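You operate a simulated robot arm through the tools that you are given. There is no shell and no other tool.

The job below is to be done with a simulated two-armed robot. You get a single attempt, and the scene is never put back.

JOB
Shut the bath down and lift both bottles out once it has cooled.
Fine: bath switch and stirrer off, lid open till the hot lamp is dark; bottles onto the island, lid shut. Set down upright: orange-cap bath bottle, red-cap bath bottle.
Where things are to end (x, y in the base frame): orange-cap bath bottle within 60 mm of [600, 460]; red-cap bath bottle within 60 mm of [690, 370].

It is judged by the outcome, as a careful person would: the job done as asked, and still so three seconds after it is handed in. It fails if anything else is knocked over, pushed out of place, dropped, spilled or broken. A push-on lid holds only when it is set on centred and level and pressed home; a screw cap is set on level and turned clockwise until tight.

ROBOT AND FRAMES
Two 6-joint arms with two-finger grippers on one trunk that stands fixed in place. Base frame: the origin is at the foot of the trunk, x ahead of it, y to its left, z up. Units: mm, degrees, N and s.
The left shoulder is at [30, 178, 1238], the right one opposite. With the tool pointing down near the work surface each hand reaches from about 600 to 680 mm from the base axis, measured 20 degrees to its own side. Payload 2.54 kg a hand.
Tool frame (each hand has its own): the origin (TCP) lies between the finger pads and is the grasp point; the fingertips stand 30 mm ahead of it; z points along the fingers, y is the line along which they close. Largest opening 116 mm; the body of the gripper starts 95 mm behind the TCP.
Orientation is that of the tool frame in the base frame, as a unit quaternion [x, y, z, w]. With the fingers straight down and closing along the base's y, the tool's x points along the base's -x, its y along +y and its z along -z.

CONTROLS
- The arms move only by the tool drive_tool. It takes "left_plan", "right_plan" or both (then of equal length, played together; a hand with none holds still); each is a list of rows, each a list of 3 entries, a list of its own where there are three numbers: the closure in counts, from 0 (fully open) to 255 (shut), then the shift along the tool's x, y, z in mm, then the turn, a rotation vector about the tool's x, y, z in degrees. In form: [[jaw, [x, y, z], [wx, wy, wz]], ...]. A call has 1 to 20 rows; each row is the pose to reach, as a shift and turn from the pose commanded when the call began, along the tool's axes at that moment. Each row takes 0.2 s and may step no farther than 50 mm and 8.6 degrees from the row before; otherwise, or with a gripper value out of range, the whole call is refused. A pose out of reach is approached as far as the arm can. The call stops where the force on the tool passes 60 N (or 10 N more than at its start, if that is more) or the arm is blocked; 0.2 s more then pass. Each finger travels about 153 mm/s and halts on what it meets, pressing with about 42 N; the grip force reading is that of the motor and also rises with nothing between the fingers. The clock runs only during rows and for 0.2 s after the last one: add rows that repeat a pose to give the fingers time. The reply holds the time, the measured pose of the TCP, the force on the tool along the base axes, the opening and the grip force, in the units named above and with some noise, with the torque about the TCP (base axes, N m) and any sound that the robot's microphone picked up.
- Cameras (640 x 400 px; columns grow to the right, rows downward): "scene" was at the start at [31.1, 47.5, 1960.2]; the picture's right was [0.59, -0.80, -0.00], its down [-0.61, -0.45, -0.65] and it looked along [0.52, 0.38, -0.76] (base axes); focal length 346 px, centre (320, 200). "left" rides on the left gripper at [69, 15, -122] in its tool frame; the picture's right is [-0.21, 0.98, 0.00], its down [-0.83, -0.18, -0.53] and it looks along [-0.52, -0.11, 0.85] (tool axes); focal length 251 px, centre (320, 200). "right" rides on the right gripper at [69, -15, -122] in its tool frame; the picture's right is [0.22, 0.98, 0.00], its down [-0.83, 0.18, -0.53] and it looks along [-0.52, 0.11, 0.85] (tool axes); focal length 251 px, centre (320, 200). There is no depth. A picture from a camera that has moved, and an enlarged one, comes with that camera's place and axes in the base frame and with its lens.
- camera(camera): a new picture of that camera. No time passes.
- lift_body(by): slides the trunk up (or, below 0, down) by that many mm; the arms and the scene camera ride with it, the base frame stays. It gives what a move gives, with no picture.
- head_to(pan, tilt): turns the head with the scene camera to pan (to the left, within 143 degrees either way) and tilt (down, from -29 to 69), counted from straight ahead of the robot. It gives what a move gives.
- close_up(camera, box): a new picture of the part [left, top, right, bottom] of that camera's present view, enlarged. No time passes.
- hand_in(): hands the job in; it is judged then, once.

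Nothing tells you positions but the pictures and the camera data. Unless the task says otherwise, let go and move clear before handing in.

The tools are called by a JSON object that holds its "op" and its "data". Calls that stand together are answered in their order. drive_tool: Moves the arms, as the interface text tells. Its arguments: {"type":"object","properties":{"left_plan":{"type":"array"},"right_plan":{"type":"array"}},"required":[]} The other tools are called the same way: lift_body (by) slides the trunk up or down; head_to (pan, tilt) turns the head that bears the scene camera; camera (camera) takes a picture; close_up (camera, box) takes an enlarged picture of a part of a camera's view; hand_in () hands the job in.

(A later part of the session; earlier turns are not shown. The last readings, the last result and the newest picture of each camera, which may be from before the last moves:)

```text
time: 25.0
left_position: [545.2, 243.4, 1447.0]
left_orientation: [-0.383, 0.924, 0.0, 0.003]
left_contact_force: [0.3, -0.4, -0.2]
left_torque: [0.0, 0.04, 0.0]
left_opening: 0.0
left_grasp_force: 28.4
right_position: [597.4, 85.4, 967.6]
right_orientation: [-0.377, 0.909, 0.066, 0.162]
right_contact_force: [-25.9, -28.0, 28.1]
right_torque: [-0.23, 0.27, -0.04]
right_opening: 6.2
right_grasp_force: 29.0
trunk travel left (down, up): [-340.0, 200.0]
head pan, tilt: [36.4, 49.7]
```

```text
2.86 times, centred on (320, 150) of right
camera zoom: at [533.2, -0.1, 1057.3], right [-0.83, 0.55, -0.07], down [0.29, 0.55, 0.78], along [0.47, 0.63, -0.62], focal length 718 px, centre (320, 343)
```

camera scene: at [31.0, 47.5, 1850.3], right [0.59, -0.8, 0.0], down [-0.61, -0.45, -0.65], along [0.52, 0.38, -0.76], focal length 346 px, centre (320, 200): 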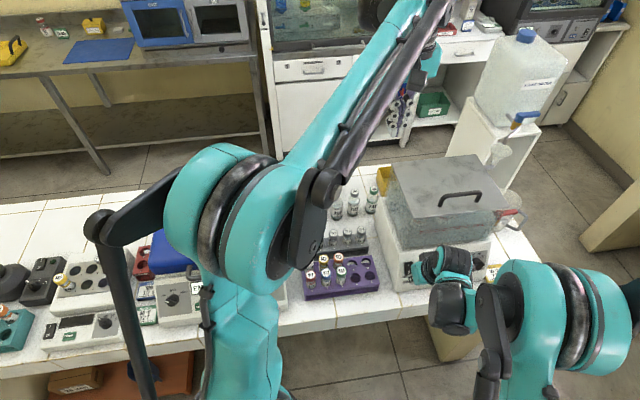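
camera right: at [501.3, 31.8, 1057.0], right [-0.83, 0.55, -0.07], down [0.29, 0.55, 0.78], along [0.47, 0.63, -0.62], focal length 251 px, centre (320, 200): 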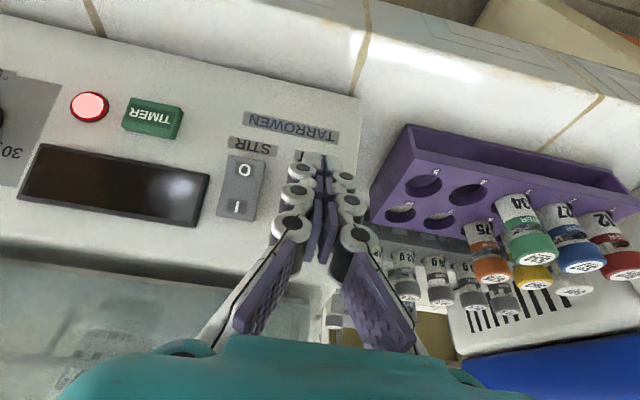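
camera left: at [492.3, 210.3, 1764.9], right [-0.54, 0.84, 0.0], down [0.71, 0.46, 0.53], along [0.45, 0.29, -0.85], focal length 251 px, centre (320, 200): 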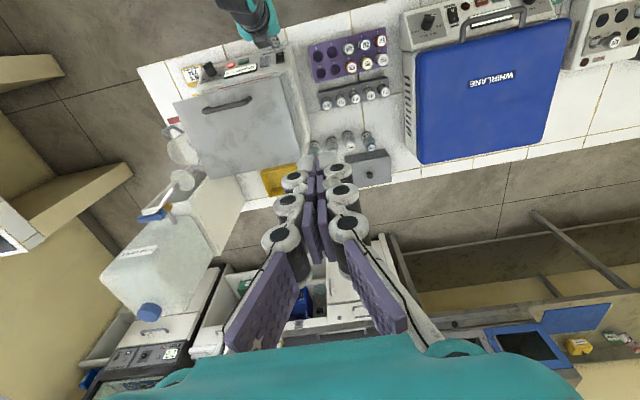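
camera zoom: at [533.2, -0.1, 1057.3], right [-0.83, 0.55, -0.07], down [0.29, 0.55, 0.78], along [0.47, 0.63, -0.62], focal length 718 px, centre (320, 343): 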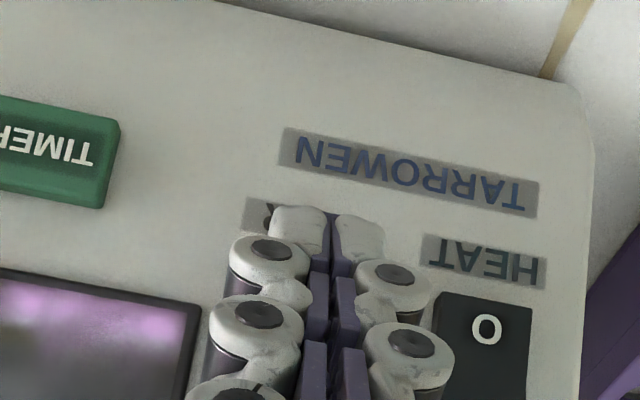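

STIR has been pressed to the stop at about 47 N. I'll retract and verify both rockers.

{"op": "drive_tool", "data": {"right_plan": [[255, [8, 0, -9], [0, 0, 0]], [255, [16.6, 0, -18.8], [0, 0, 0]], [255, [8, 0, -56], [0, 0, 0]], [255, [0, 0, -93], [0, 0, 0]], [255, [-8, 0, -130], [0, 0, 0]], [255, [-16, 0, -167], [0, 0, 0]], [255, [-16, 0, -167], [0, 0, 0]]]}}

{"op": "camera", "data": {"camera": "right"}}

{"op": "close_up", "data": {"camera": "right", "box": [200, 80, 400, 200]}}

{"op": "close_up", "data": {"camera": "scene", "box": [370, 150, 530, 310]}}

```text
time: 26.6
left_position: [552.6, 248.0, 1443.7]
left_orientation: [-0.383, 0.924, 0.0, 0.001]
left_contact_force: [0.6, 0.1, 0.8]
left_torque: [0.03, 0.01, -0.04]
left_opening: 0.3
left_grasp_force: 28.9
right_position: [573.7, 60.7, 1127.8]
right_orientation: [-0.377, 0.91, 0.067, 0.16]
right_contact_force: [0.4, -0.1, 0.2]
right_torque: [-0.01, 0.03, 0.0]
right_opening: 0.1
right_grasp_force: 28.9
trunk travel left (down, up): [-340.0, 200.0]
head pan, tilt: [36.4, 49.7]
```

```text
taken
camera right: at [508.7, -25.3, 1216.9], right [-0.83, 0.55, -0.07], down [0.29, 0.55, 0.78], along [0.47, 0.63, -0.62], focal length 251 px, centre (320, 200)
```

right: 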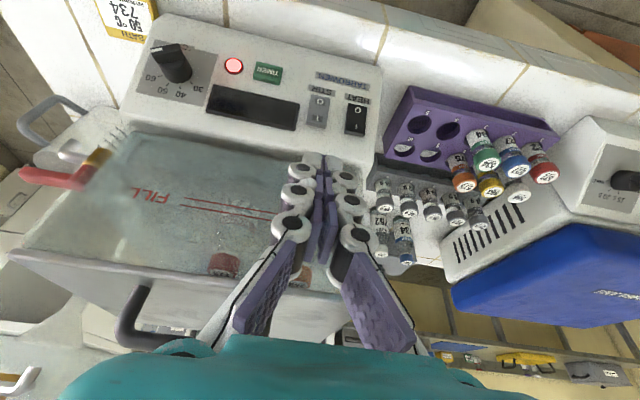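

```text
3.20 times, centred on (300, 140) of right
camera zoom: at [508.7, -25.3, 1216.9], right [-0.83, 0.55, -0.07], down [0.29, 0.55, 0.78], along [0.47, 0.63, -0.62], focal length 805 px, centre (384, 392)
```

zoom: 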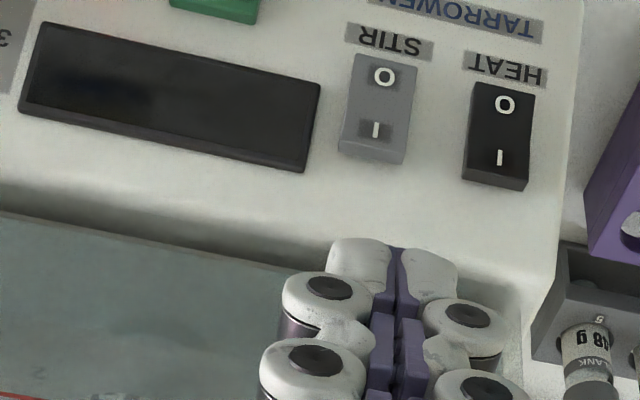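

```text
2.50 times, centred on (450, 230) of scene
camera zoom: at [31.9, 47.5, 1850.1], right [0.59, -0.8, 0.0], down [-0.61, -0.45, -0.65], along [0.52, 0.38, -0.76], focal length 866 px, centre (-5, 125)
```

zoom: 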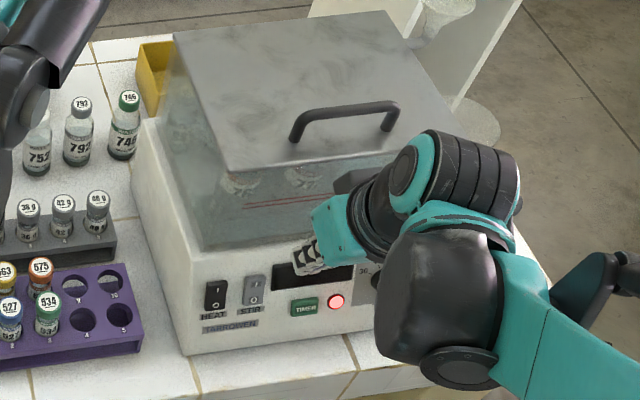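

{"op": "close_up", "data": {"camera": "right", "box": [295, 85, 385, 140]}}

{"op": "close_up", "data": {"camera": "right", "box": [0, 100, 380, 350]}}

{"op": "close_up", "data": {"camera": "scene", "box": [415, 255, 465, 290]}}

```text
7.11 times, centred on (340, 112) of right
camera zoom: at [508.7, -25.3, 1216.9], right [-0.83, 0.55, -0.07], down [0.29, 0.55, 0.78], along [0.47, 0.63, -0.62], focal length 1788 px, centre (178, 822)
```

zoom: 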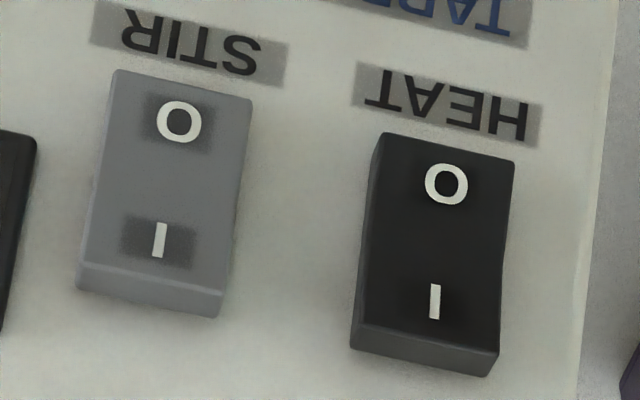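

```text
1.60 times, centred on (190, 225) of right
camera zoom: at [508.7, -25.3, 1216.9], right [-0.83, 0.55, -0.07], down [0.29, 0.55, 0.78], along [0.47, 0.63, -0.62], focal length 402 px, centre (528, 160)
```

zoom: 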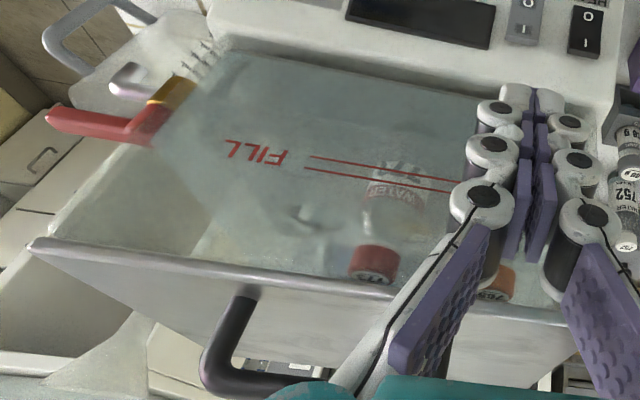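

```text
11.43 times, centred on (440, 272) of scene
camera zoom: at [31.9, 47.5, 1850.1], right [0.59, -0.8, 0.0], down [-0.61, -0.45, -0.65], along [0.52, 0.38, -0.76], focal length 3958 px, centre (-1051, -629)
```

zoom: 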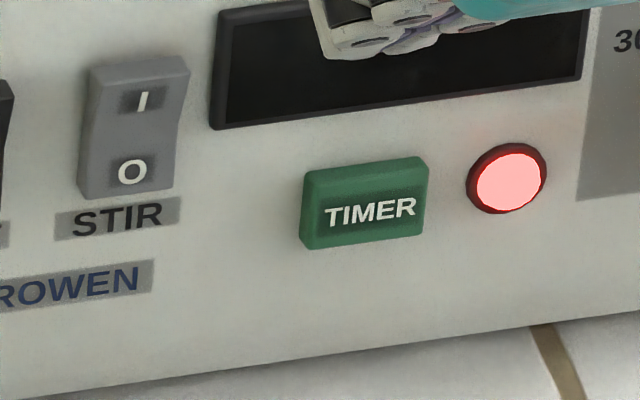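

HEAT and STIR now look the same: "O" end in, "I" end standing out. I'll now look at the lid, the handle and the back edge for a hinge with the left camera.

{"op": "camera", "data": {"camera": "left"}}

{"op": "close_up", "data": {"camera": "left", "box": [100, 0, 340, 160]}}

{"op": "close_up", "data": {"camera": "scene", "box": [380, 140, 530, 240]}}

```text
taken
camera left: at [493.7, 210.5, 1564.3], right [-0.54, 0.84, 0.0], down [0.71, 0.46, 0.53], along [0.45, 0.29, -0.85], focal length 251 px, centre (320, 200)
```

left: 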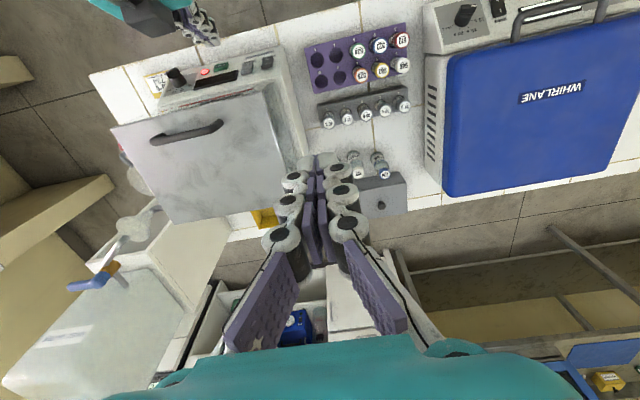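

```text
2.50 times, centred on (220, 80) of left
camera zoom: at [493.7, 210.5, 1564.3], right [-0.54, 0.84, 0.0], down [0.71, 0.46, 0.53], along [0.45, 0.29, -0.85], focal length 629 px, centre (570, 500)
```

zoom: 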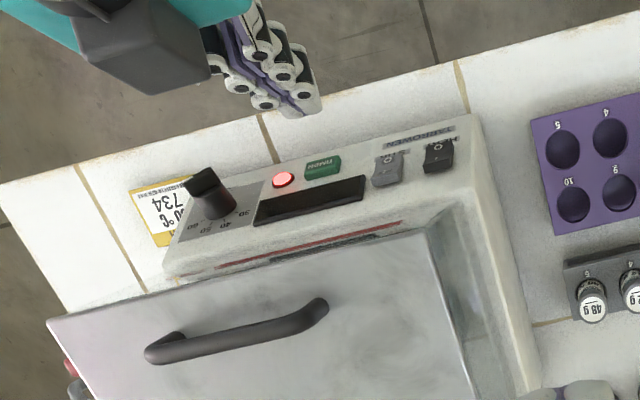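

```text
4.00 times, centred on (455, 190) of scene
camera zoom: at [31.9, 47.5, 1850.1], right [0.59, -0.8, 0.0], down [-0.61, -0.45, -0.65], along [0.52, 0.38, -0.76], focal length 1385 px, centre (-220, 240)
```

zoom: 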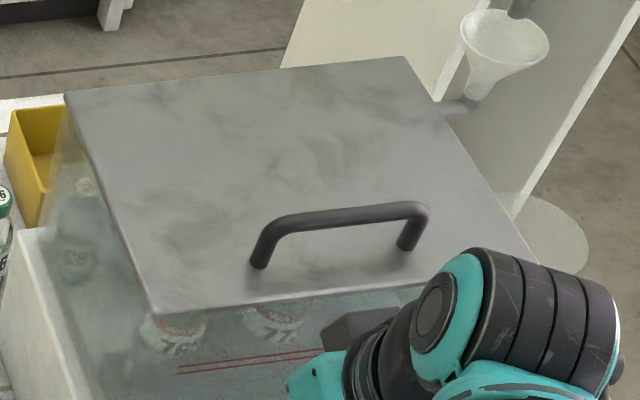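

The lid plate spans about 200 × 265 mm with its top near z 1161. The handle bar is near the front edge (n≈567 in bench depth, z≈1200), so it should be hinged at the back. I'll use the right hand on the handle, so first I raise it and turn its closing direction across the bar.

{"op": "drive_tool", "data": {"right_plan": [[255, [-8, 0, -33], [0, 4, 0]], [255, [-16, 0, -67], [0, 8, 0]], [255, [-24, 0, -100], [0, 12, 0]], [255, [-32, 0, -133], [0, 16, 0]], [255, [-39.3, 0, -166.6], [0, 20, 0]], [255, [-39.3, 0, -166.6], [0, 20, 0]]]}}

{"op": "drive_tool", "data": {"right_plan": [[150, [-1, -8, 0], [0, 0, 8]], [150, [-2, -16, 0], [0, 0, 16]], [150, [-3, -25, 0], [0, 0, 24]], [150, [-4, -33, 0], [0, 0, 32]], [150, [-5, -42, 0], [0, 0, 40]], [150, [-6, -50, 0], [0, 0, 48]], [150, [-7, -58, 0], [0, 0, 56]], [150, [-8, -67, 0], [0, 0, 64]], [150, [-9, -75, 0], [0, 0, 72]], [150, [-10, -84, 0], [0, 0, 81]], [150, [-11, -92, -2], [0, 0, 89]], [150, [-11, -92, -2], [0, 0, 90]]]}}

{"op": "camera", "data": {"camera": "right"}}

{"op": "camera", "data": {"camera": "scene"}}

```text
time: 28.0
left_position: [551.9, 248.8, 1442.8]
left_orientation: [-0.383, 0.924, 0.0, 0.0]
left_contact_force: [0.1, 0.3, 0.7]
left_torque: [0.05, 0.03, -0.04]
left_opening: 0.0
left_grasp_force: 28.3
right_position: [558.1, 47.1, 1298.3]
right_orientation: [-0.383, 0.924, 0.0, -0.001]
right_contact_force: [-0.1, 0.4, -1.3]
right_torque: [0.02, 0.02, 0.01]
right_opening: 0.0
right_grasp_force: 28.7
trunk travel left (down, up): [-340.0, 200.0]
head pan, tilt: [36.4, 49.7]
```

```text
refused: row 10 steps farther than a row can; nothing moved
```

```text
taken
camera right: at [521.0, -13.3, 1418.6], right [-0.84, 0.54, 0.0], down [0.46, 0.71, 0.53], along [0.29, 0.45, -0.85], focal length 251 px, centre (320, 200)
```

right: 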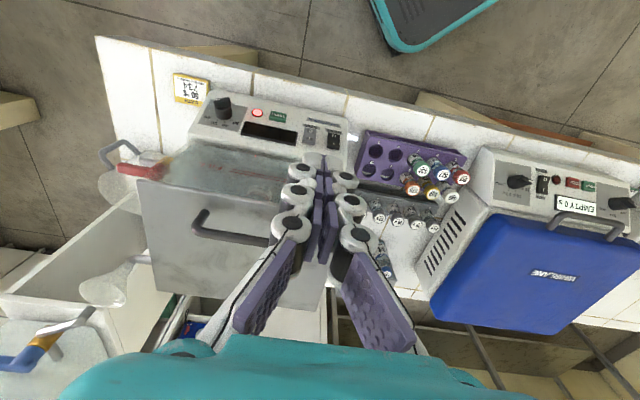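

```text
taken
camera scene: at [31.1, 47.4, 1850.2], right [0.59, -0.8, 0.0], down [-0.61, -0.45, -0.65], along [0.52, 0.38, -0.76], focal length 346 px, centre (320, 200)
```

scene: 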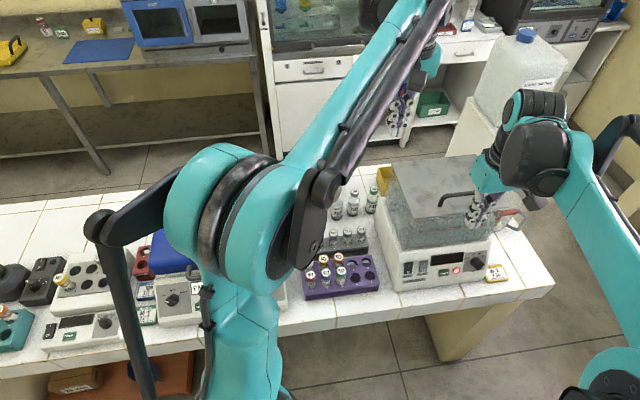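

One rotation step was too large, so I'll repeat the turn with even steps.

{"op": "drive_tool", "data": {"right_plan": [[150, [-1, -8, 0], [0, 0, 7.5]], [150, [-2, -16, 0], [0, 0, 15]], [150, [-3, -24, 0], [0, 0, 22.5]], [150, [-4, -31, 0], [0, 0, 30]], [150, [-5, -39, 0], [0, 0, 37.5]], [150, [-6, -46, 0], [0, 0, 45]], [150, [-7, -54, 0], [0, 0, 52.5]], [150, [-8, -62, 0], [0, 0, 60]], [150, [-9, -69, 0], [0, 0, 67.5]], [150, [-10, -77, 0], [0, 0, 75]], [150, [-11, -85, 0], [0, 0, 82.5]], [150, [-11, -92, 0], [0, 0, 90]], [150, [-11, -92, 0], [0, 0, 90]]]}}

{"op": "camera", "data": {"camera": "right"}}

{"op": "camera", "data": {"camera": "scene"}}

```text
time: 30.8
left_position: [551.8, 248.2, 1442.0]
left_orientation: [-0.382, 0.924, -0.001, 0.0]
left_contact_force: [0.0, -0.6, -0.8]
left_torque: [0.01, 0.0, 0.04]
left_opening: 0.2
left_grasp_force: 28.5
right_position: [631.5, -9.8, 1297.6]
right_orientation: [0.383, 0.924, 0.0, 0.0]
right_contact_force: [-0.3, -0.3, 0.1]
right_torque: [0.03, -0.02, 0.01]
right_opening: 47.8
right_grasp_force: 0.0
trunk travel left (down, up): [-340.0, 200.0]
head pan, tilt: [36.4, 49.7]
```

```text
taken
camera right: at [572.3, 27.2, 1417.9], right [0.54, 0.84, 0.0], down [0.71, -0.46, 0.53], along [0.45, -0.29, -0.85], focal length 251 px, centre (320, 200)
```

right: 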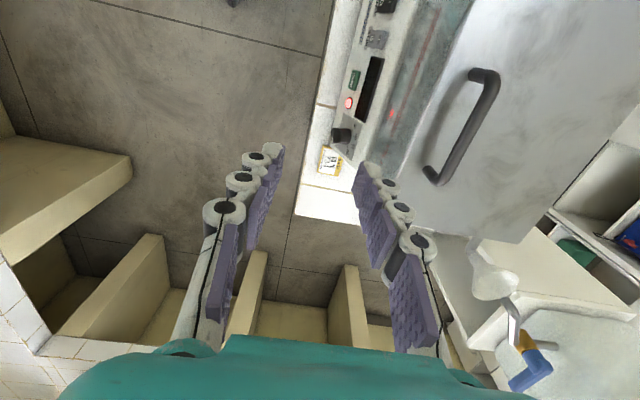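

```text
taken
camera scene: at [30.9, 47.6, 1850.2], right [0.59, -0.8, 0.0], down [-0.61, -0.45, -0.65], along [0.52, 0.38, -0.76], focal length 346 px, centre (320, 200)
```

scene: 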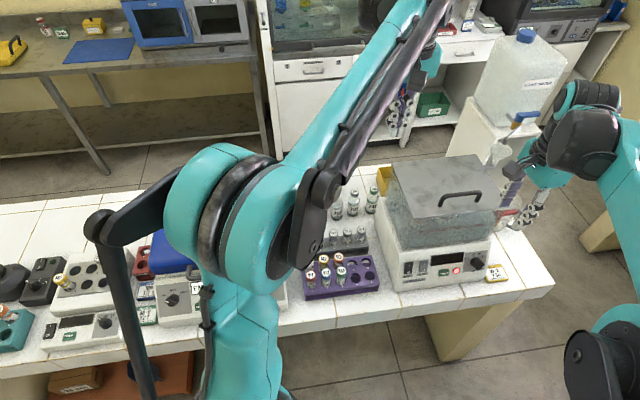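

The jaws are open about 48 mm and straddle a line across the handle bar, which I place at n≈565, z≈1197. I'll tilt the right hand 60° forward to a pre-grasp pose in front of the handle.

{"op": "drive_tool", "data": {"right_plan": [[150, [0, 7, 8], [-7.5, 0, 0]], [150, [0, 15, 16], [-15, 0, 0]], [150, [0, 22, 24], [-22.5, 0, 0]], [150, [0, 30, 32], [-30, 0, 0]], [150, [0, 37, 39], [-37.5, 0, 0]], [150, [0, 45, 47], [-45, 0, 0]], [150, [0, 52, 55], [-52.5, 0, 0]], [150, [0, 60, 63], [-60, 0, 0]], [150, [0, 60, 63], [-60, 0, 0]]]}}

{"op": "camera", "data": {"camera": "right"}}

{"op": "camera", "data": {"camera": "scene"}}

{"op": "camera", "data": {"camera": "left"}}

```text
time: 32.8
left_position: [551.3, 247.8, 1443.7]
left_orientation: [-0.383, 0.924, 0.001, 0.0]
left_contact_force: [0.0, -0.1, 0.3]
left_torque: [0.01, 0.0, -0.02]
left_opening: 0.0
left_grasp_force: 28.8
right_position: [674.4, 32.0, 1233.6]
right_orientation: [0.332, 0.799, 0.463, 0.192]
right_contact_force: [-0.8, 0.4, -0.1]
right_torque: [-0.03, 0.05, -0.01]
right_opening: 47.9
right_grasp_force: 0.1
trunk travel left (down, up): [-340.0, 200.0]
head pan, tilt: [36.4, 49.7]
```

```text
taken
camera right: at [544.4, 0.1, 1280.4], right [0.19, 0.5, 0.85], down [0.32, -0.85, 0.42], along [0.93, 0.19, -0.32], focal length 251 px, centre (320, 200)
```

right: 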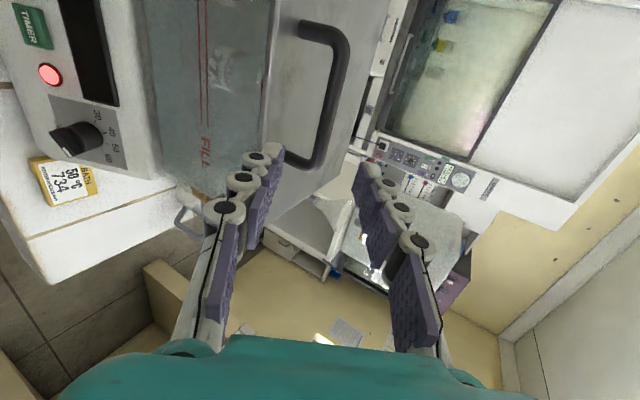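

```text
taken
camera scene: at [30.4, 47.6, 1850.2], right [0.59, -0.8, 0.0], down [-0.61, -0.45, -0.65], along [0.52, 0.38, -0.76], focal length 346 px, centre (320, 200)
```

scene: 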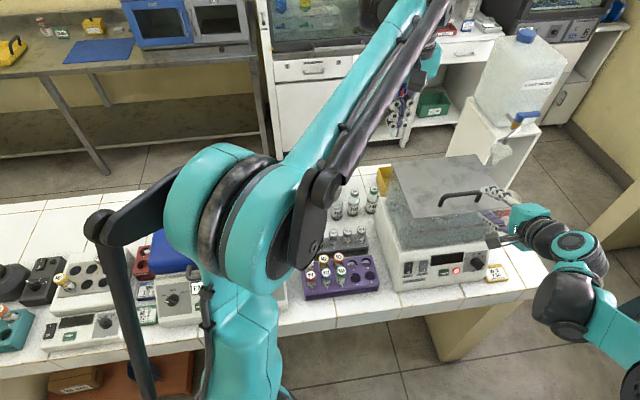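

```text
taken
camera left: at [492.4, 210.6, 1564.8], right [-0.54, 0.84, 0.0], down [0.71, 0.46, 0.53], along [0.45, 0.29, -0.85], focal length 251 px, centre (320, 200)
```

left: 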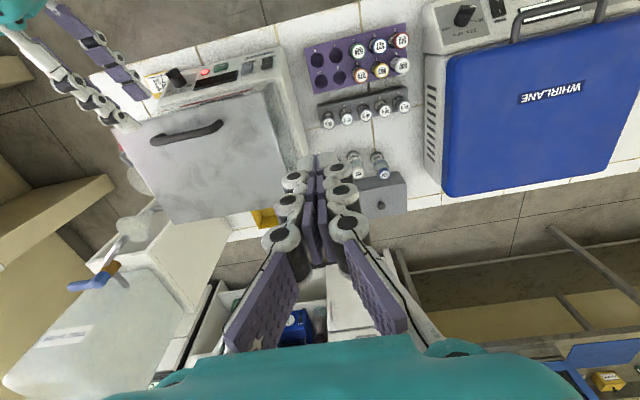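

The bar lies between the two fingers with about equal margin. I'll advance about 58 mm so it sits near the fingertips, then check before closing.

{"op": "drive_tool", "data": {"right_plan": [[150, [0, 2, 25], [0, 0, 0]], [150, [0, 3.7, 45], [0, 0, 0]], [150, [0, 3.7, 58.5], [0, 0, 0]], [150, [0, 3.7, 58.5], [0, 0, 0]]]}}

{"op": "camera", "data": {"camera": "right"}}

{"op": "close_up", "data": {"camera": "scene", "box": [400, 160, 560, 260]}}

{"op": "close_up", "data": {"camera": "left", "box": [80, 50, 300, 190]}}

```text
time: 33.8
left_position: [552.3, 247.7, 1443.3]
left_orientation: [-0.383, 0.924, 0.0, 0.0]
left_contact_force: [-0.8, 0.5, -0.4]
left_torque: [-0.01, 0.01, -0.02]
left_opening: 0.0
left_grasp_force: 28.9
right_position: [711.4, 70.6, 1207.4]
right_orientation: [0.332, 0.8, 0.462, 0.191]
right_contact_force: [0.3, 0.0, 0.0]
right_torque: [-0.03, -0.03, -0.03]
right_opening: 47.7
right_grasp_force: 0.0
trunk travel left (down, up): [-340.0, 200.0]
head pan, tilt: [36.4, 49.7]
```

```text
taken
camera right: at [582.2, 37.6, 1254.5], right [0.19, 0.5, 0.85], down [0.32, -0.85, 0.42], along [0.93, 0.19, -0.32], focal length 251 px, centre (320, 200)
```

right: 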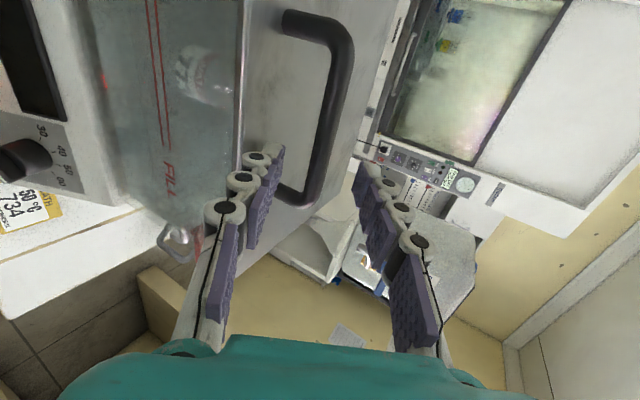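

```text
4.00 times, centred on (480, 210) of scene
camera zoom: at [30.8, 47.4, 1850.2], right [0.59, -0.8, 0.0], down [-0.61, -0.45, -0.65], along [0.52, 0.38, -0.76], focal length 1385 px, centre (-320, 160)
```

zoom: 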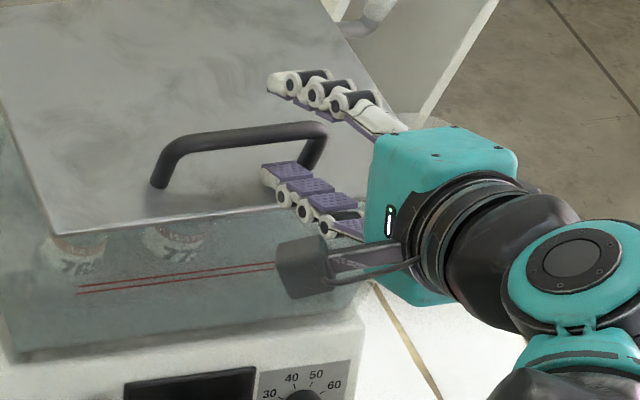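

```text
2.86 times, centred on (190, 120) of left
camera zoom: at [492.7, 210.4, 1564.7], right [-0.54, 0.84, 0.0], down [0.71, 0.46, 0.53], along [0.45, 0.29, -0.85], focal length 718 px, centre (691, 429)
```

zoom: 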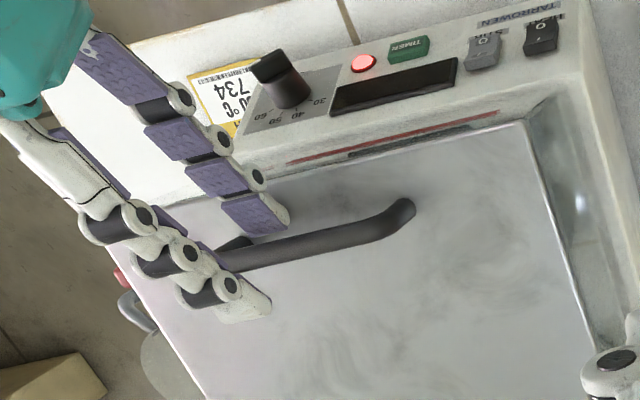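

The fingers straddle the bar on the right part of the handle. Closing on it now.

{"op": "drive_tool", "data": {"right_plan": [[255, [0, 0, 0], [0, 0, 0]], [255, [0, 0, 0], [0, 0, 0]], [255, [0, 0, 0], [0, 0, 0]]]}}

{"op": "camera", "data": {"camera": "right"}}

{"op": "close_up", "data": {"camera": "left", "box": [80, 50, 300, 190]}}

```text
time: 34.6
left_position: [550.5, 247.8, 1443.4]
left_orientation: [-0.383, 0.924, -0.001, 0.0]
left_contact_force: [0.1, 0.2, -0.1]
left_torque: [-0.04, -0.03, -0.02]
left_opening: 0.2
left_grasp_force: 28.8
right_position: [711.2, 69.5, 1207.7]
right_orientation: [0.331, 0.8, 0.463, 0.191]
right_contact_force: [-3.7, -2.1, -2.2]
right_torque: [0.28, 0.46, -0.06]
right_opening: 11.1
right_grasp_force: 38.3
trunk travel left (down, up): [-340.0, 200.0]
head pan, tilt: [36.4, 49.7]
```

```text
taken
camera right: at [581.9, 37.4, 1254.5], right [0.19, 0.5, 0.85], down [0.32, -0.85, 0.42], along [0.93, 0.19, -0.32], focal length 251 px, centre (320, 200)
```

right: 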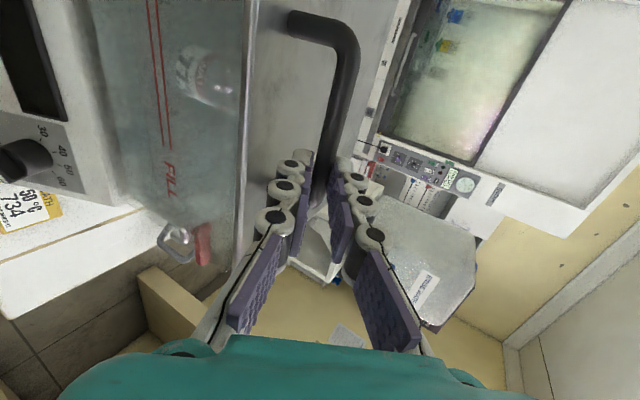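

```text
2.86 times, centred on (190, 120) of left
camera zoom: at [492.7, 210.2, 1564.7], right [-0.54, 0.84, 0.0], down [0.71, 0.46, 0.53], along [0.45, 0.29, -0.85], focal length 718 px, centre (691, 429)
```

zoom: 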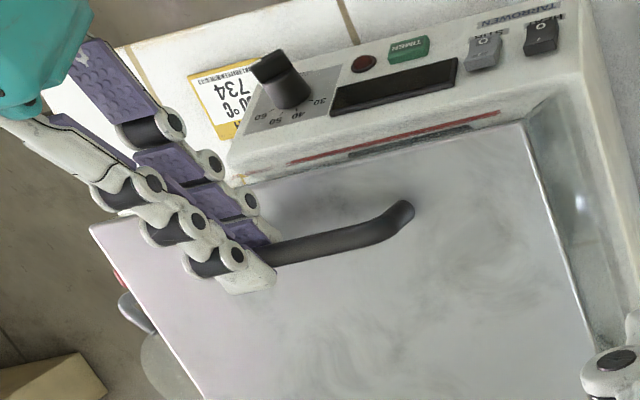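

The bar is gripped (11 mm). The hot lamp looks dark in this view, so I'll check that more closely.

{"op": "close_up", "data": {"camera": "left", "box": [180, 60, 240, 100]}}

{"op": "close_up", "data": {"camera": "scene", "box": [395, 240, 500, 300]}}

```text
10.00 times, centred on (210, 80) of left
camera zoom: at [492.7, 210.2, 1564.7], right [-0.54, 0.84, 0.0], down [0.71, 0.46, 0.53], along [0.45, 0.29, -0.85], focal length 2514 px, centre (1420, 1400)
```

zoom: 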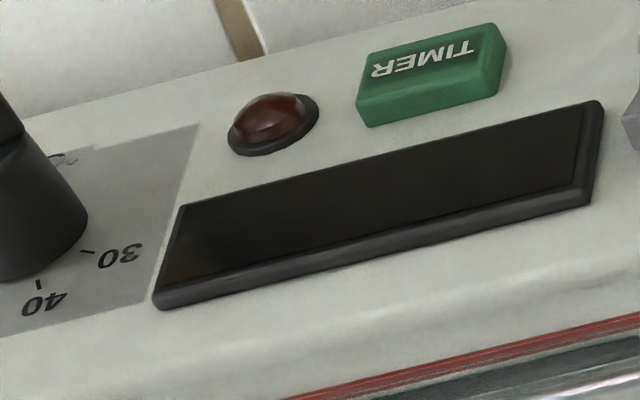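

```text
6.10 times, centred on (448, 270) of scene
camera zoom: at [30.8, 47.1, 1850.2], right [0.59, -0.8, 0.0], down [-0.61, -0.45, -0.65], along [0.52, 0.38, -0.76], focal length 2111 px, centre (-457, -227)
```

zoom: 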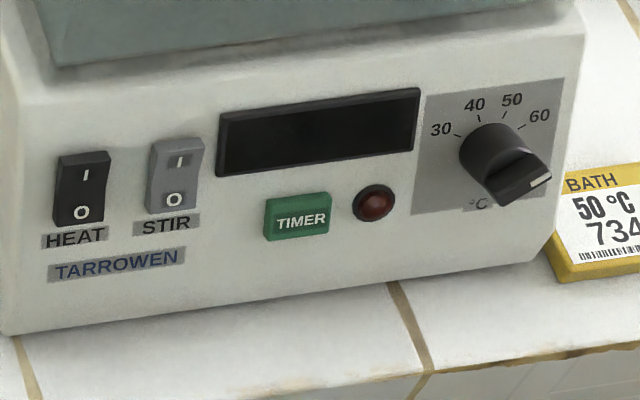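

The lamp is dark and both rockers are at "O". I'll lift the lid a little along the arc expected for a rear hinge, checking forces.

{"op": "drive_tool", "data": {"right_plan": [[255, [0, 8, -2.2], [0, 0, 0]], [255, [0, 15.1, -4.1], [0, 0, 0]], [255, [0, 23, -5.6], [0, 0, 0]], [255, [0, 30.5, -6.8], [0, 0, 0]], [255, [0, 30.5, -6.8], [0, 0, 0]]]}}

{"op": "camera", "data": {"camera": "left"}}

{"op": "close_up", "data": {"camera": "scene", "box": [380, 140, 560, 280]}}

```text
time: 35.8
left_position: [552.4, 247.7, 1442.8]
left_orientation: [-0.383, 0.924, 0.001, 0.001]
left_contact_force: [0.2, 0.9, 0.0]
left_torque: [0.02, 0.0, 0.0]
left_opening: 0.0
left_grasp_force: 29.0
right_position: [718.9, 76.2, 1238.7]
right_orientation: [0.331, 0.8, 0.462, 0.192]
right_contact_force: [-1.3, 0.3, -1.6]
right_torque: [0.32, 0.38, -0.17]
right_opening: 11.4
right_grasp_force: 38.1
trunk travel left (down, up): [-340.0, 200.0]
head pan, tilt: [36.4, 49.7]
```

```text
taken
camera left: at [493.1, 210.7, 1564.5], right [-0.54, 0.84, 0.0], down [0.71, 0.46, 0.53], along [0.45, 0.29, -0.85], focal length 251 px, centre (320, 200)
```

left: 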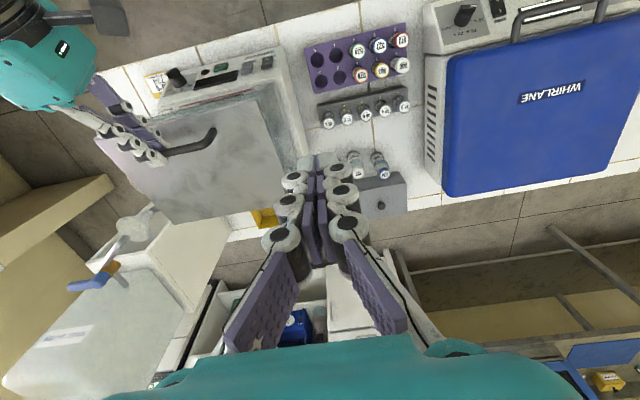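

```text
2.86 times, centred on (470, 210) of scene
camera zoom: at [31.3, 47.6, 1850.2], right [0.59, -0.8, 0.0], down [-0.61, -0.45, -0.65], along [0.52, 0.38, -0.76], focal length 990 px, centre (-109, 171)
```

zoom: 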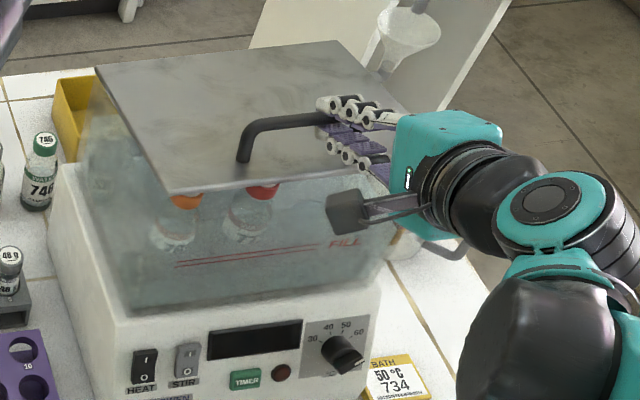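

The lid swings freely on its rear hinge, with under 3 N on the hand. I'll continue to about 30° open.

{"op": "drive_tool", "data": {"right_plan": [[255, [0, 7.8, -0.6], [0, 0, 0]], [255, [0, 15.6, -1.3], [0, 0, 0]], [255, [0, 23.5, -1.3], [0, 0, 0]], [255, [0, 31.3, -1.3], [0, 0, 0]], [255, [0, 39, -0.6], [0, 0, 0]], [255, [0, 46.9, 0.1], [0, 0, 0]], [255, [0, 54.6, 1.4], [0, 0, 0]], [255, [0, 62.3, 2.8], [0, 0, 0]], [255, [0, 62.3, 2.8], [0, 0, 0]]]}}

{"op": "camera", "data": {"camera": "scene"}}

{"op": "camera", "data": {"camera": "left"}}

{"op": "camera", "data": {"camera": "right"}}

```text
time: 37.8
left_position: [551.7, 247.0, 1443.2]
left_orientation: [-0.383, 0.924, 0.0, 0.0]
left_contact_force: [1.0, -0.7, -0.6]
left_torque: [-0.03, -0.04, -0.01]
left_opening: 0.0
left_grasp_force: 28.8
right_position: [741.2, 101.3, 1290.3]
right_orientation: [0.331, 0.8, 0.462, 0.191]
right_contact_force: [0.1, 2.7, -1.6]
right_torque: [0.21, 0.24, -0.45]
right_opening: 11.0
right_grasp_force: 38.4
trunk travel left (down, up): [-340.0, 200.0]
head pan, tilt: [36.4, 49.7]
```

```text
taken
camera scene: at [31.4, 48.1, 1850.2], right [0.59, -0.8, 0.0], down [-0.61, -0.45, -0.65], along [0.52, 0.38, -0.76], focal length 346 px, centre (320, 200)
```

scene: 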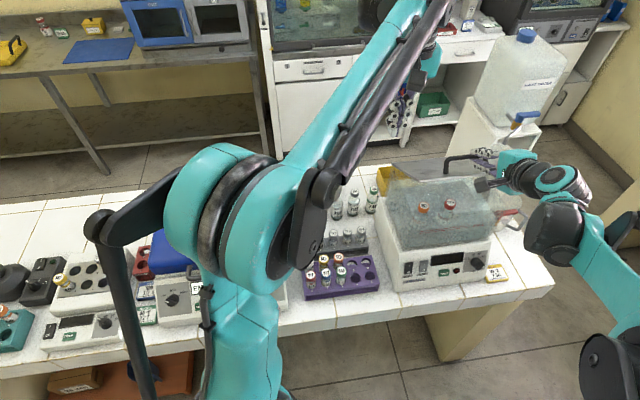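

```text
taken
camera left: at [493.2, 211.0, 1564.5], right [-0.54, 0.84, 0.0], down [0.71, 0.46, 0.53], along [0.45, 0.29, -0.85], focal length 251 px, centre (320, 200)
```

left: 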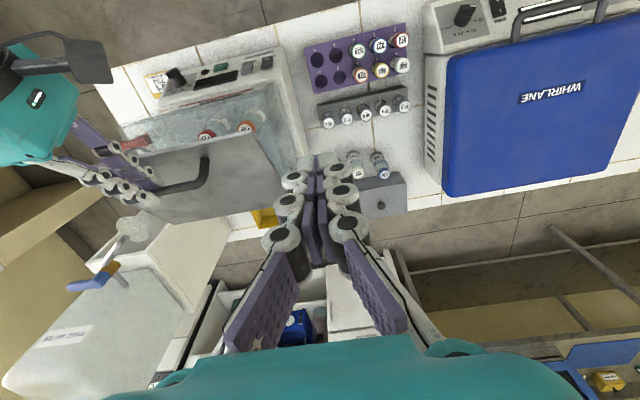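

```text
taken
camera right: at [612.9, 68.3, 1337.1], right [0.19, 0.5, 0.85], down [0.32, -0.85, 0.42], along [0.93, 0.19, -0.32], focal length 251 px, centre (320, 200)
```

right: 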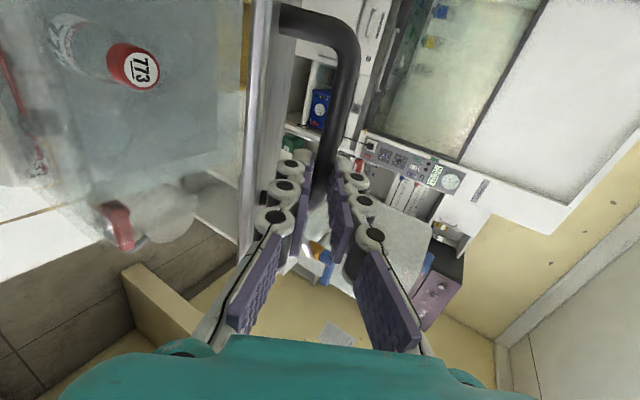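

The lid is about 30° open, the bottles with red (773) and orange caps are visible, and the hand feels only about 3 N. To see whether the hinge holds by itself, I'll loosen the grip slightly while keeping the bar caged between the fingers.

{"op": "drive_tool", "data": {"right_plan": [[190, [0, 0, 0], [0, 0, 0]], [190, [0, 0, 0], [0, 0, 0]], [190, [0, 0, 0], [0, 0, 0]], [190, [0, 0, 0], [0, 0, 0]]]}}

{"op": "camera", "data": {"camera": "right"}}

{"op": "close_up", "data": {"camera": "scene", "box": [380, 140, 560, 280]}}

```text
time: 38.8
left_position: [551.3, 247.3, 1443.6]
left_orientation: [-0.383, 0.924, -0.001, 0.001]
left_contact_force: [-0.3, -0.1, 0.4]
left_torque: [-0.02, 0.0, 0.01]
left_opening: 0.2
left_grasp_force: 28.8
right_position: [741.1, 99.7, 1290.7]
right_orientation: [0.332, 0.8, 0.462, 0.191]
right_contact_force: [0.7, -0.1, 0.2]
right_torque: [0.02, 0.02, -0.03]
right_opening: 29.2
right_grasp_force: 0.1
trunk travel left (down, up): [-340.0, 200.0]
head pan, tilt: [36.4, 49.7]
```

```text
taken
camera right: at [612.8, 67.8, 1337.0], right [0.19, 0.5, 0.85], down [0.32, -0.85, 0.42], along [0.93, 0.19, -0.32], focal length 251 px, centre (320, 200)
```

right: 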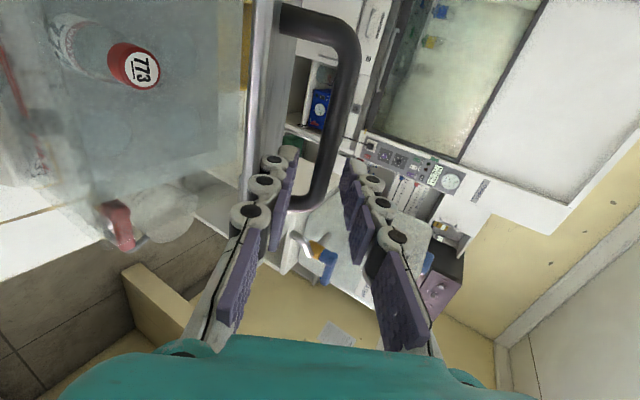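

```text
2.86 times, centred on (470, 210) of scene
camera zoom: at [31.2, 47.6, 1850.2], right [0.59, -0.8, 0.0], down [-0.61, -0.45, -0.65], along [0.52, 0.38, -0.76], focal length 990 px, centre (-109, 171)
```

zoom: 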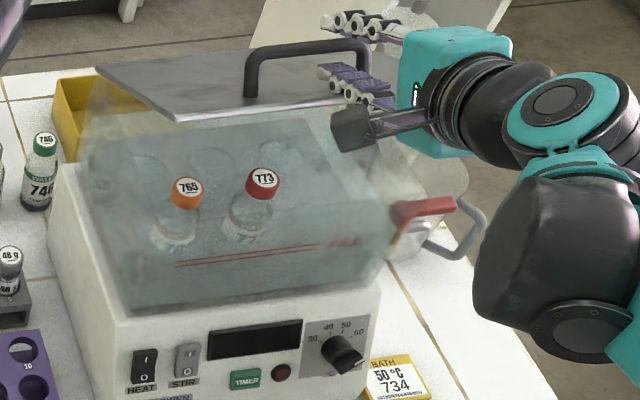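

The lid stays put on its own, so the hinge has friction. I'll withdraw the right hand from the handle along the finger direction and move it back out to the right.

{"op": "drive_tool", "data": {"right_plan": [[190, [0, 0, -20], [0, 0, 0]], [190, [0, 0, -45], [0, 0, 0]], [190, [0, 0, -80], [0, 0, 0]], [190, [-15, 9, -114], [0, 0, 0]], [190, [-30, 18, -148], [0, 0, 0]], [190, [-45, 27, -182], [0, 0, 0]], [190, [-60, 37, -217], [0, 0, 0]], [190, [-60, 37, -217], [0, 0, 0]]]}}

{"op": "camera", "data": {"camera": "scene"}}

{"op": "camera", "data": {"camera": "left"}}

```text
time: 40.6
left_position: [551.4, 248.0, 1442.0]
left_orientation: [-0.382, 0.924, -0.001, 0.0]
left_contact_force: [0.0, 0.9, -0.5]
left_torque: [-0.03, 0.05, -0.01]
left_opening: 0.0
left_grasp_force: 28.9
right_position: [665.0, -61.6, 1432.1]
right_orientation: [0.331, 0.8, 0.462, 0.192]
right_contact_force: [0.3, 0.5, -0.2]
right_torque: [0.01, -0.02, 0.01]
right_opening: 29.7
right_grasp_force: 0.0
trunk travel left (down, up): [-340.0, 200.0]
head pan, tilt: [36.4, 49.7]
```

```text
taken
camera scene: at [31.6, 48.3, 1850.2], right [0.59, -0.8, 0.0], down [-0.61, -0.45, -0.65], along [0.52, 0.38, -0.76], focal length 346 px, centre (320, 200)
```

scene: 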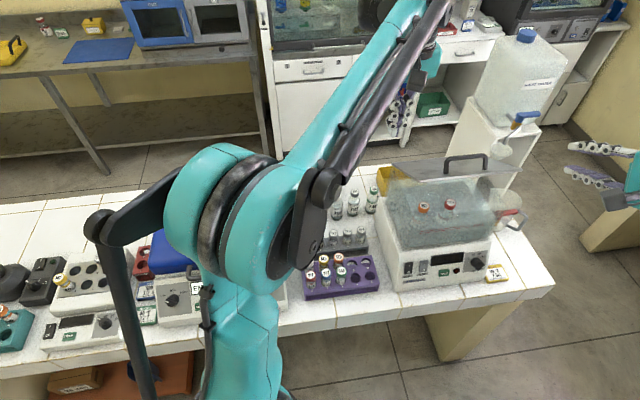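

```text
taken
camera left: at [493.4, 211.2, 1564.3], right [-0.54, 0.84, 0.0], down [0.71, 0.46, 0.53], along [0.45, 0.29, -0.85], focal length 251 px, centre (320, 200)
```

left: 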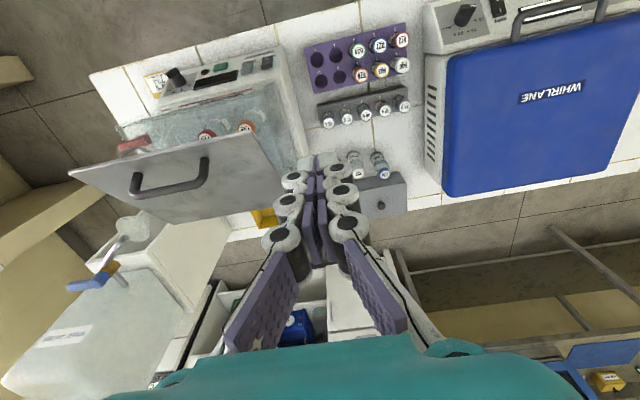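

The lid holds at about 30°. I'll move the right arm further back to make room, and bring the left hand round in front of the lid opening at height.

{"op": "drive_tool", "data": {"right_plan": [[255, [-5, -22, -38], [0, 0, 0]], [255, [-11, -44, -76], [0, 0, 0]], [255, [-16, -66, -115], [0, 0, 0]], [255, [-21, -88, -153], [0, 0, 0]], [255, [-27, -110, -191], [0, 0, 0]], [255, [-32, -132, -229], [0, 0, 0]], [255, [-32, -132, -229], [0, 0, 0]]]}}

{"op": "drive_tool", "data": {"left_plan": [[255, [33, -23, 8], [0, 0, -3]], [255, [66, -46, 17], [0, 0, -6]], [255, [99, -69, 25], [0, 0, -9]], [255, [132, -92, 34], [0, 0, -12]], [255, [165, -115, 42], [0, 0, -15]], [255, [165, -115, 42], [0, 0, -15]]]}}

{"op": "camera", "data": {"camera": "scene"}}

{"op": "camera", "data": {"camera": "left"}}

```text
time: 42.2
left_position: [553.0, 247.6, 1442.8]
left_orientation: [-0.382, 0.924, 0.0, 0.0]
left_contact_force: [-0.4, -0.5, 0.8]
left_torque: [-0.06, 0.02, -0.02]
left_opening: 0.1
left_grasp_force: 28.7
right_position: [501.6, -273.7, 1432.5]
right_orientation: [0.331, 0.801, 0.462, 0.19]
right_contact_force: [0.8, 0.2, 0.0]
right_torque: [0.01, 0.02, -0.05]
right_opening: 0.0
right_grasp_force: 28.1
trunk travel left (down, up): [-340.0, 200.0]
head pan, tilt: [36.4, 49.7]
```

```text
time: 43.6
left_position: [516.9, 50.0, 1401.0]
left_orientation: [-0.5, 0.866, 0.0, 0.001]
left_contact_force: [0.2, 0.0, 0.0]
left_torque: [0.0, 0.0, 0.0]
left_opening: 0.0
left_grasp_force: 28.5
right_position: [503.4, -273.2, 1431.3]
right_orientation: [0.331, 0.801, 0.462, 0.191]
right_contact_force: [0.4, 1.0, 0.2]
right_torque: [-0.02, 0.0, 0.02]
right_opening: 0.2
right_grasp_force: 28.3
trunk travel left (down, up): [-340.0, 200.0]
head pan, tilt: [36.4, 49.7]
```

```text
taken
camera scene: at [31.1, 48.3, 1850.2], right [0.59, -0.8, 0.0], down [-0.61, -0.45, -0.65], along [0.52, 0.38, -0.76], focal length 346 px, centre (320, 200)
```

scene: 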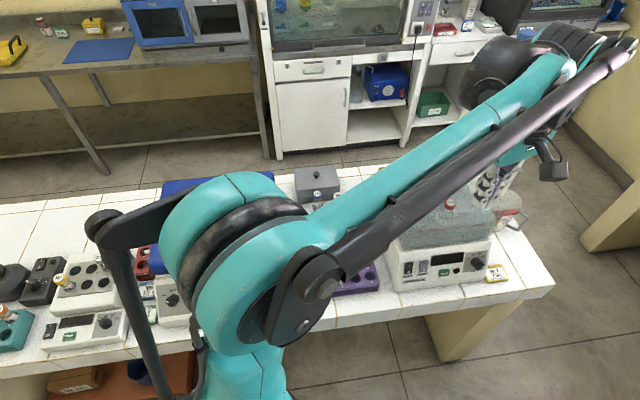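

```text
taken
camera left: at [469.9, -0.4, 1522.4], right [-0.74, 0.67, 0.0], down [0.57, 0.63, 0.53], along [0.36, 0.39, -0.85], focal length 251 px, centre (320, 200)
```

left: 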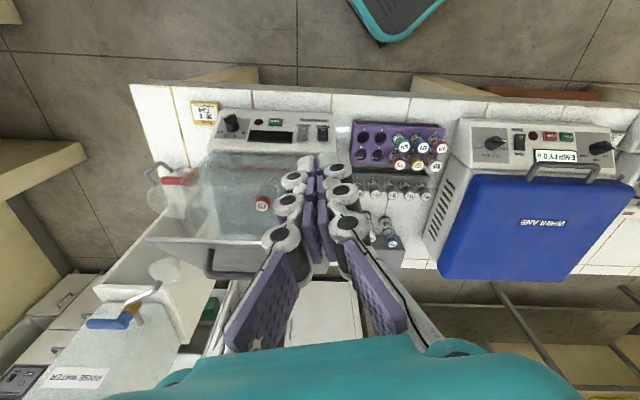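

The left hand is in front and high. I'll tilt it to point horizontally at the gap under the lid, tip just in front of the lid edge and below it.

{"op": "drive_tool", "data": {"left_plan": [[255, [-9, -3, 17], [0, -8.2, 0]], [255, [-18, -6, 35], [0, -16.4, 0]], [255, [-27, -9, 52], [0, -24.5, 0]], [255, [-36, -13, 69], [0, -32.7, 0]], [255, [-45, -16, 87], [0, -40.9, 0]], [255, [-54, -19, 104], [0, -49.1, 0]], [255, [-64, -22, 122], [0, -57.3, 0]], [255, [-73, -25, 139], [0, -65.5, 0]], [255, [-82, -28, 156], [0, -73.6, 0]], [255, [-91, -32, 174], [0, -81.8, 0]], [255, [-100, -35, 191], [0, -90, 0]], [255, [-100, -35, 191], [0, -90, 0]]]}}

{"op": "camera", "data": {"camera": "scene"}}

{"op": "camera", "data": {"camera": "left"}}

{"op": "camera", "data": {"camera": "right"}}

```text
time: 46.2
left_position: [595.7, 119.5, 1211.7]
left_orientation: [-0.353, 0.611, 0.354, 0.614]
left_contact_force: [0.0, -0.4, 0.3]
left_torque: [0.0, 0.02, -0.03]
left_opening: 0.1
left_grasp_force: 28.5
right_position: [500.6, -273.5, 1432.6]
right_orientation: [0.331, 0.8, 0.463, 0.191]
right_contact_force: [-0.8, 1.5, -0.2]
right_torque: [-0.03, 0.02, -0.02]
right_opening: 0.0
right_grasp_force: 28.8
trunk travel left (down, up): [-340.0, 200.0]
head pan, tilt: [36.4, 49.7]
```

```text
taken
camera scene: at [29.7, 47.4, 1850.3], right [0.59, -0.8, 0.0], down [-0.61, -0.45, -0.65], along [0.52, 0.38, -0.76], focal length 346 px, centre (320, 200)
```

scene: 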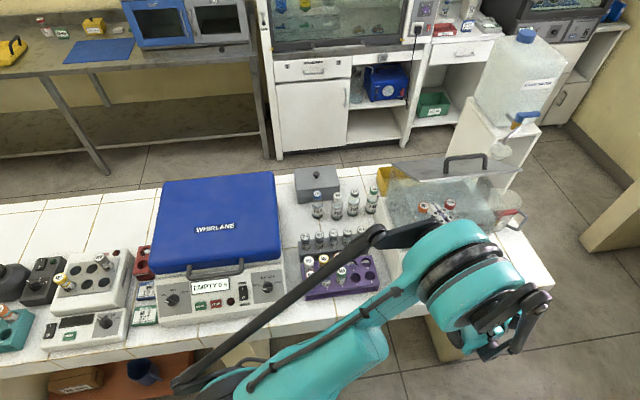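

```text
taken
camera left: at [522.7, 22.2, 1140.8], right [-0.85, 0.49, 0.21], down [-0.11, -0.55, 0.82], along [0.52, 0.67, 0.52], focal length 251 px, centre (320, 200)
```

left: 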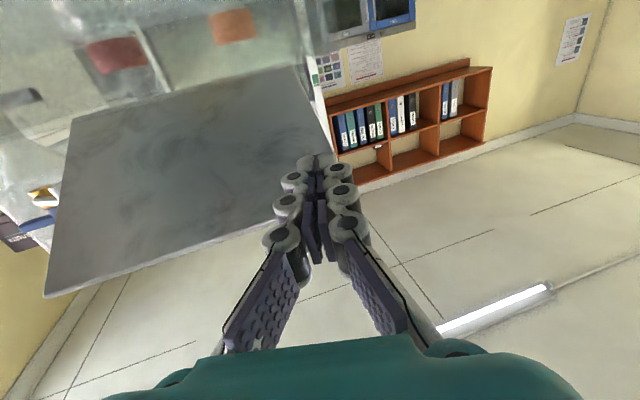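

```text
taken
camera right: at [371.7, -305.2, 1478.2], right [0.19, 0.5, 0.85], down [0.32, -0.85, 0.42], along [0.93, 0.19, -0.32], focal length 251 px, centre (320, 200)
```

right: 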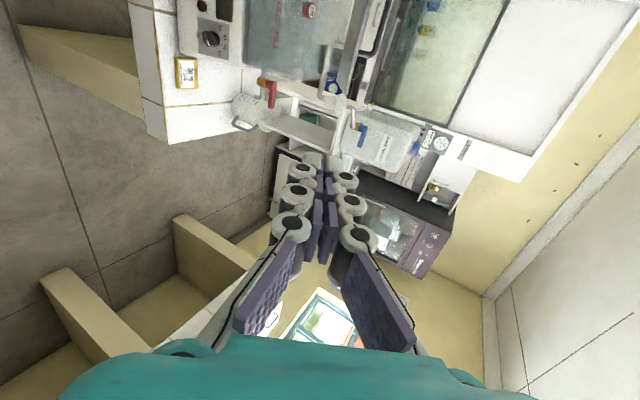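

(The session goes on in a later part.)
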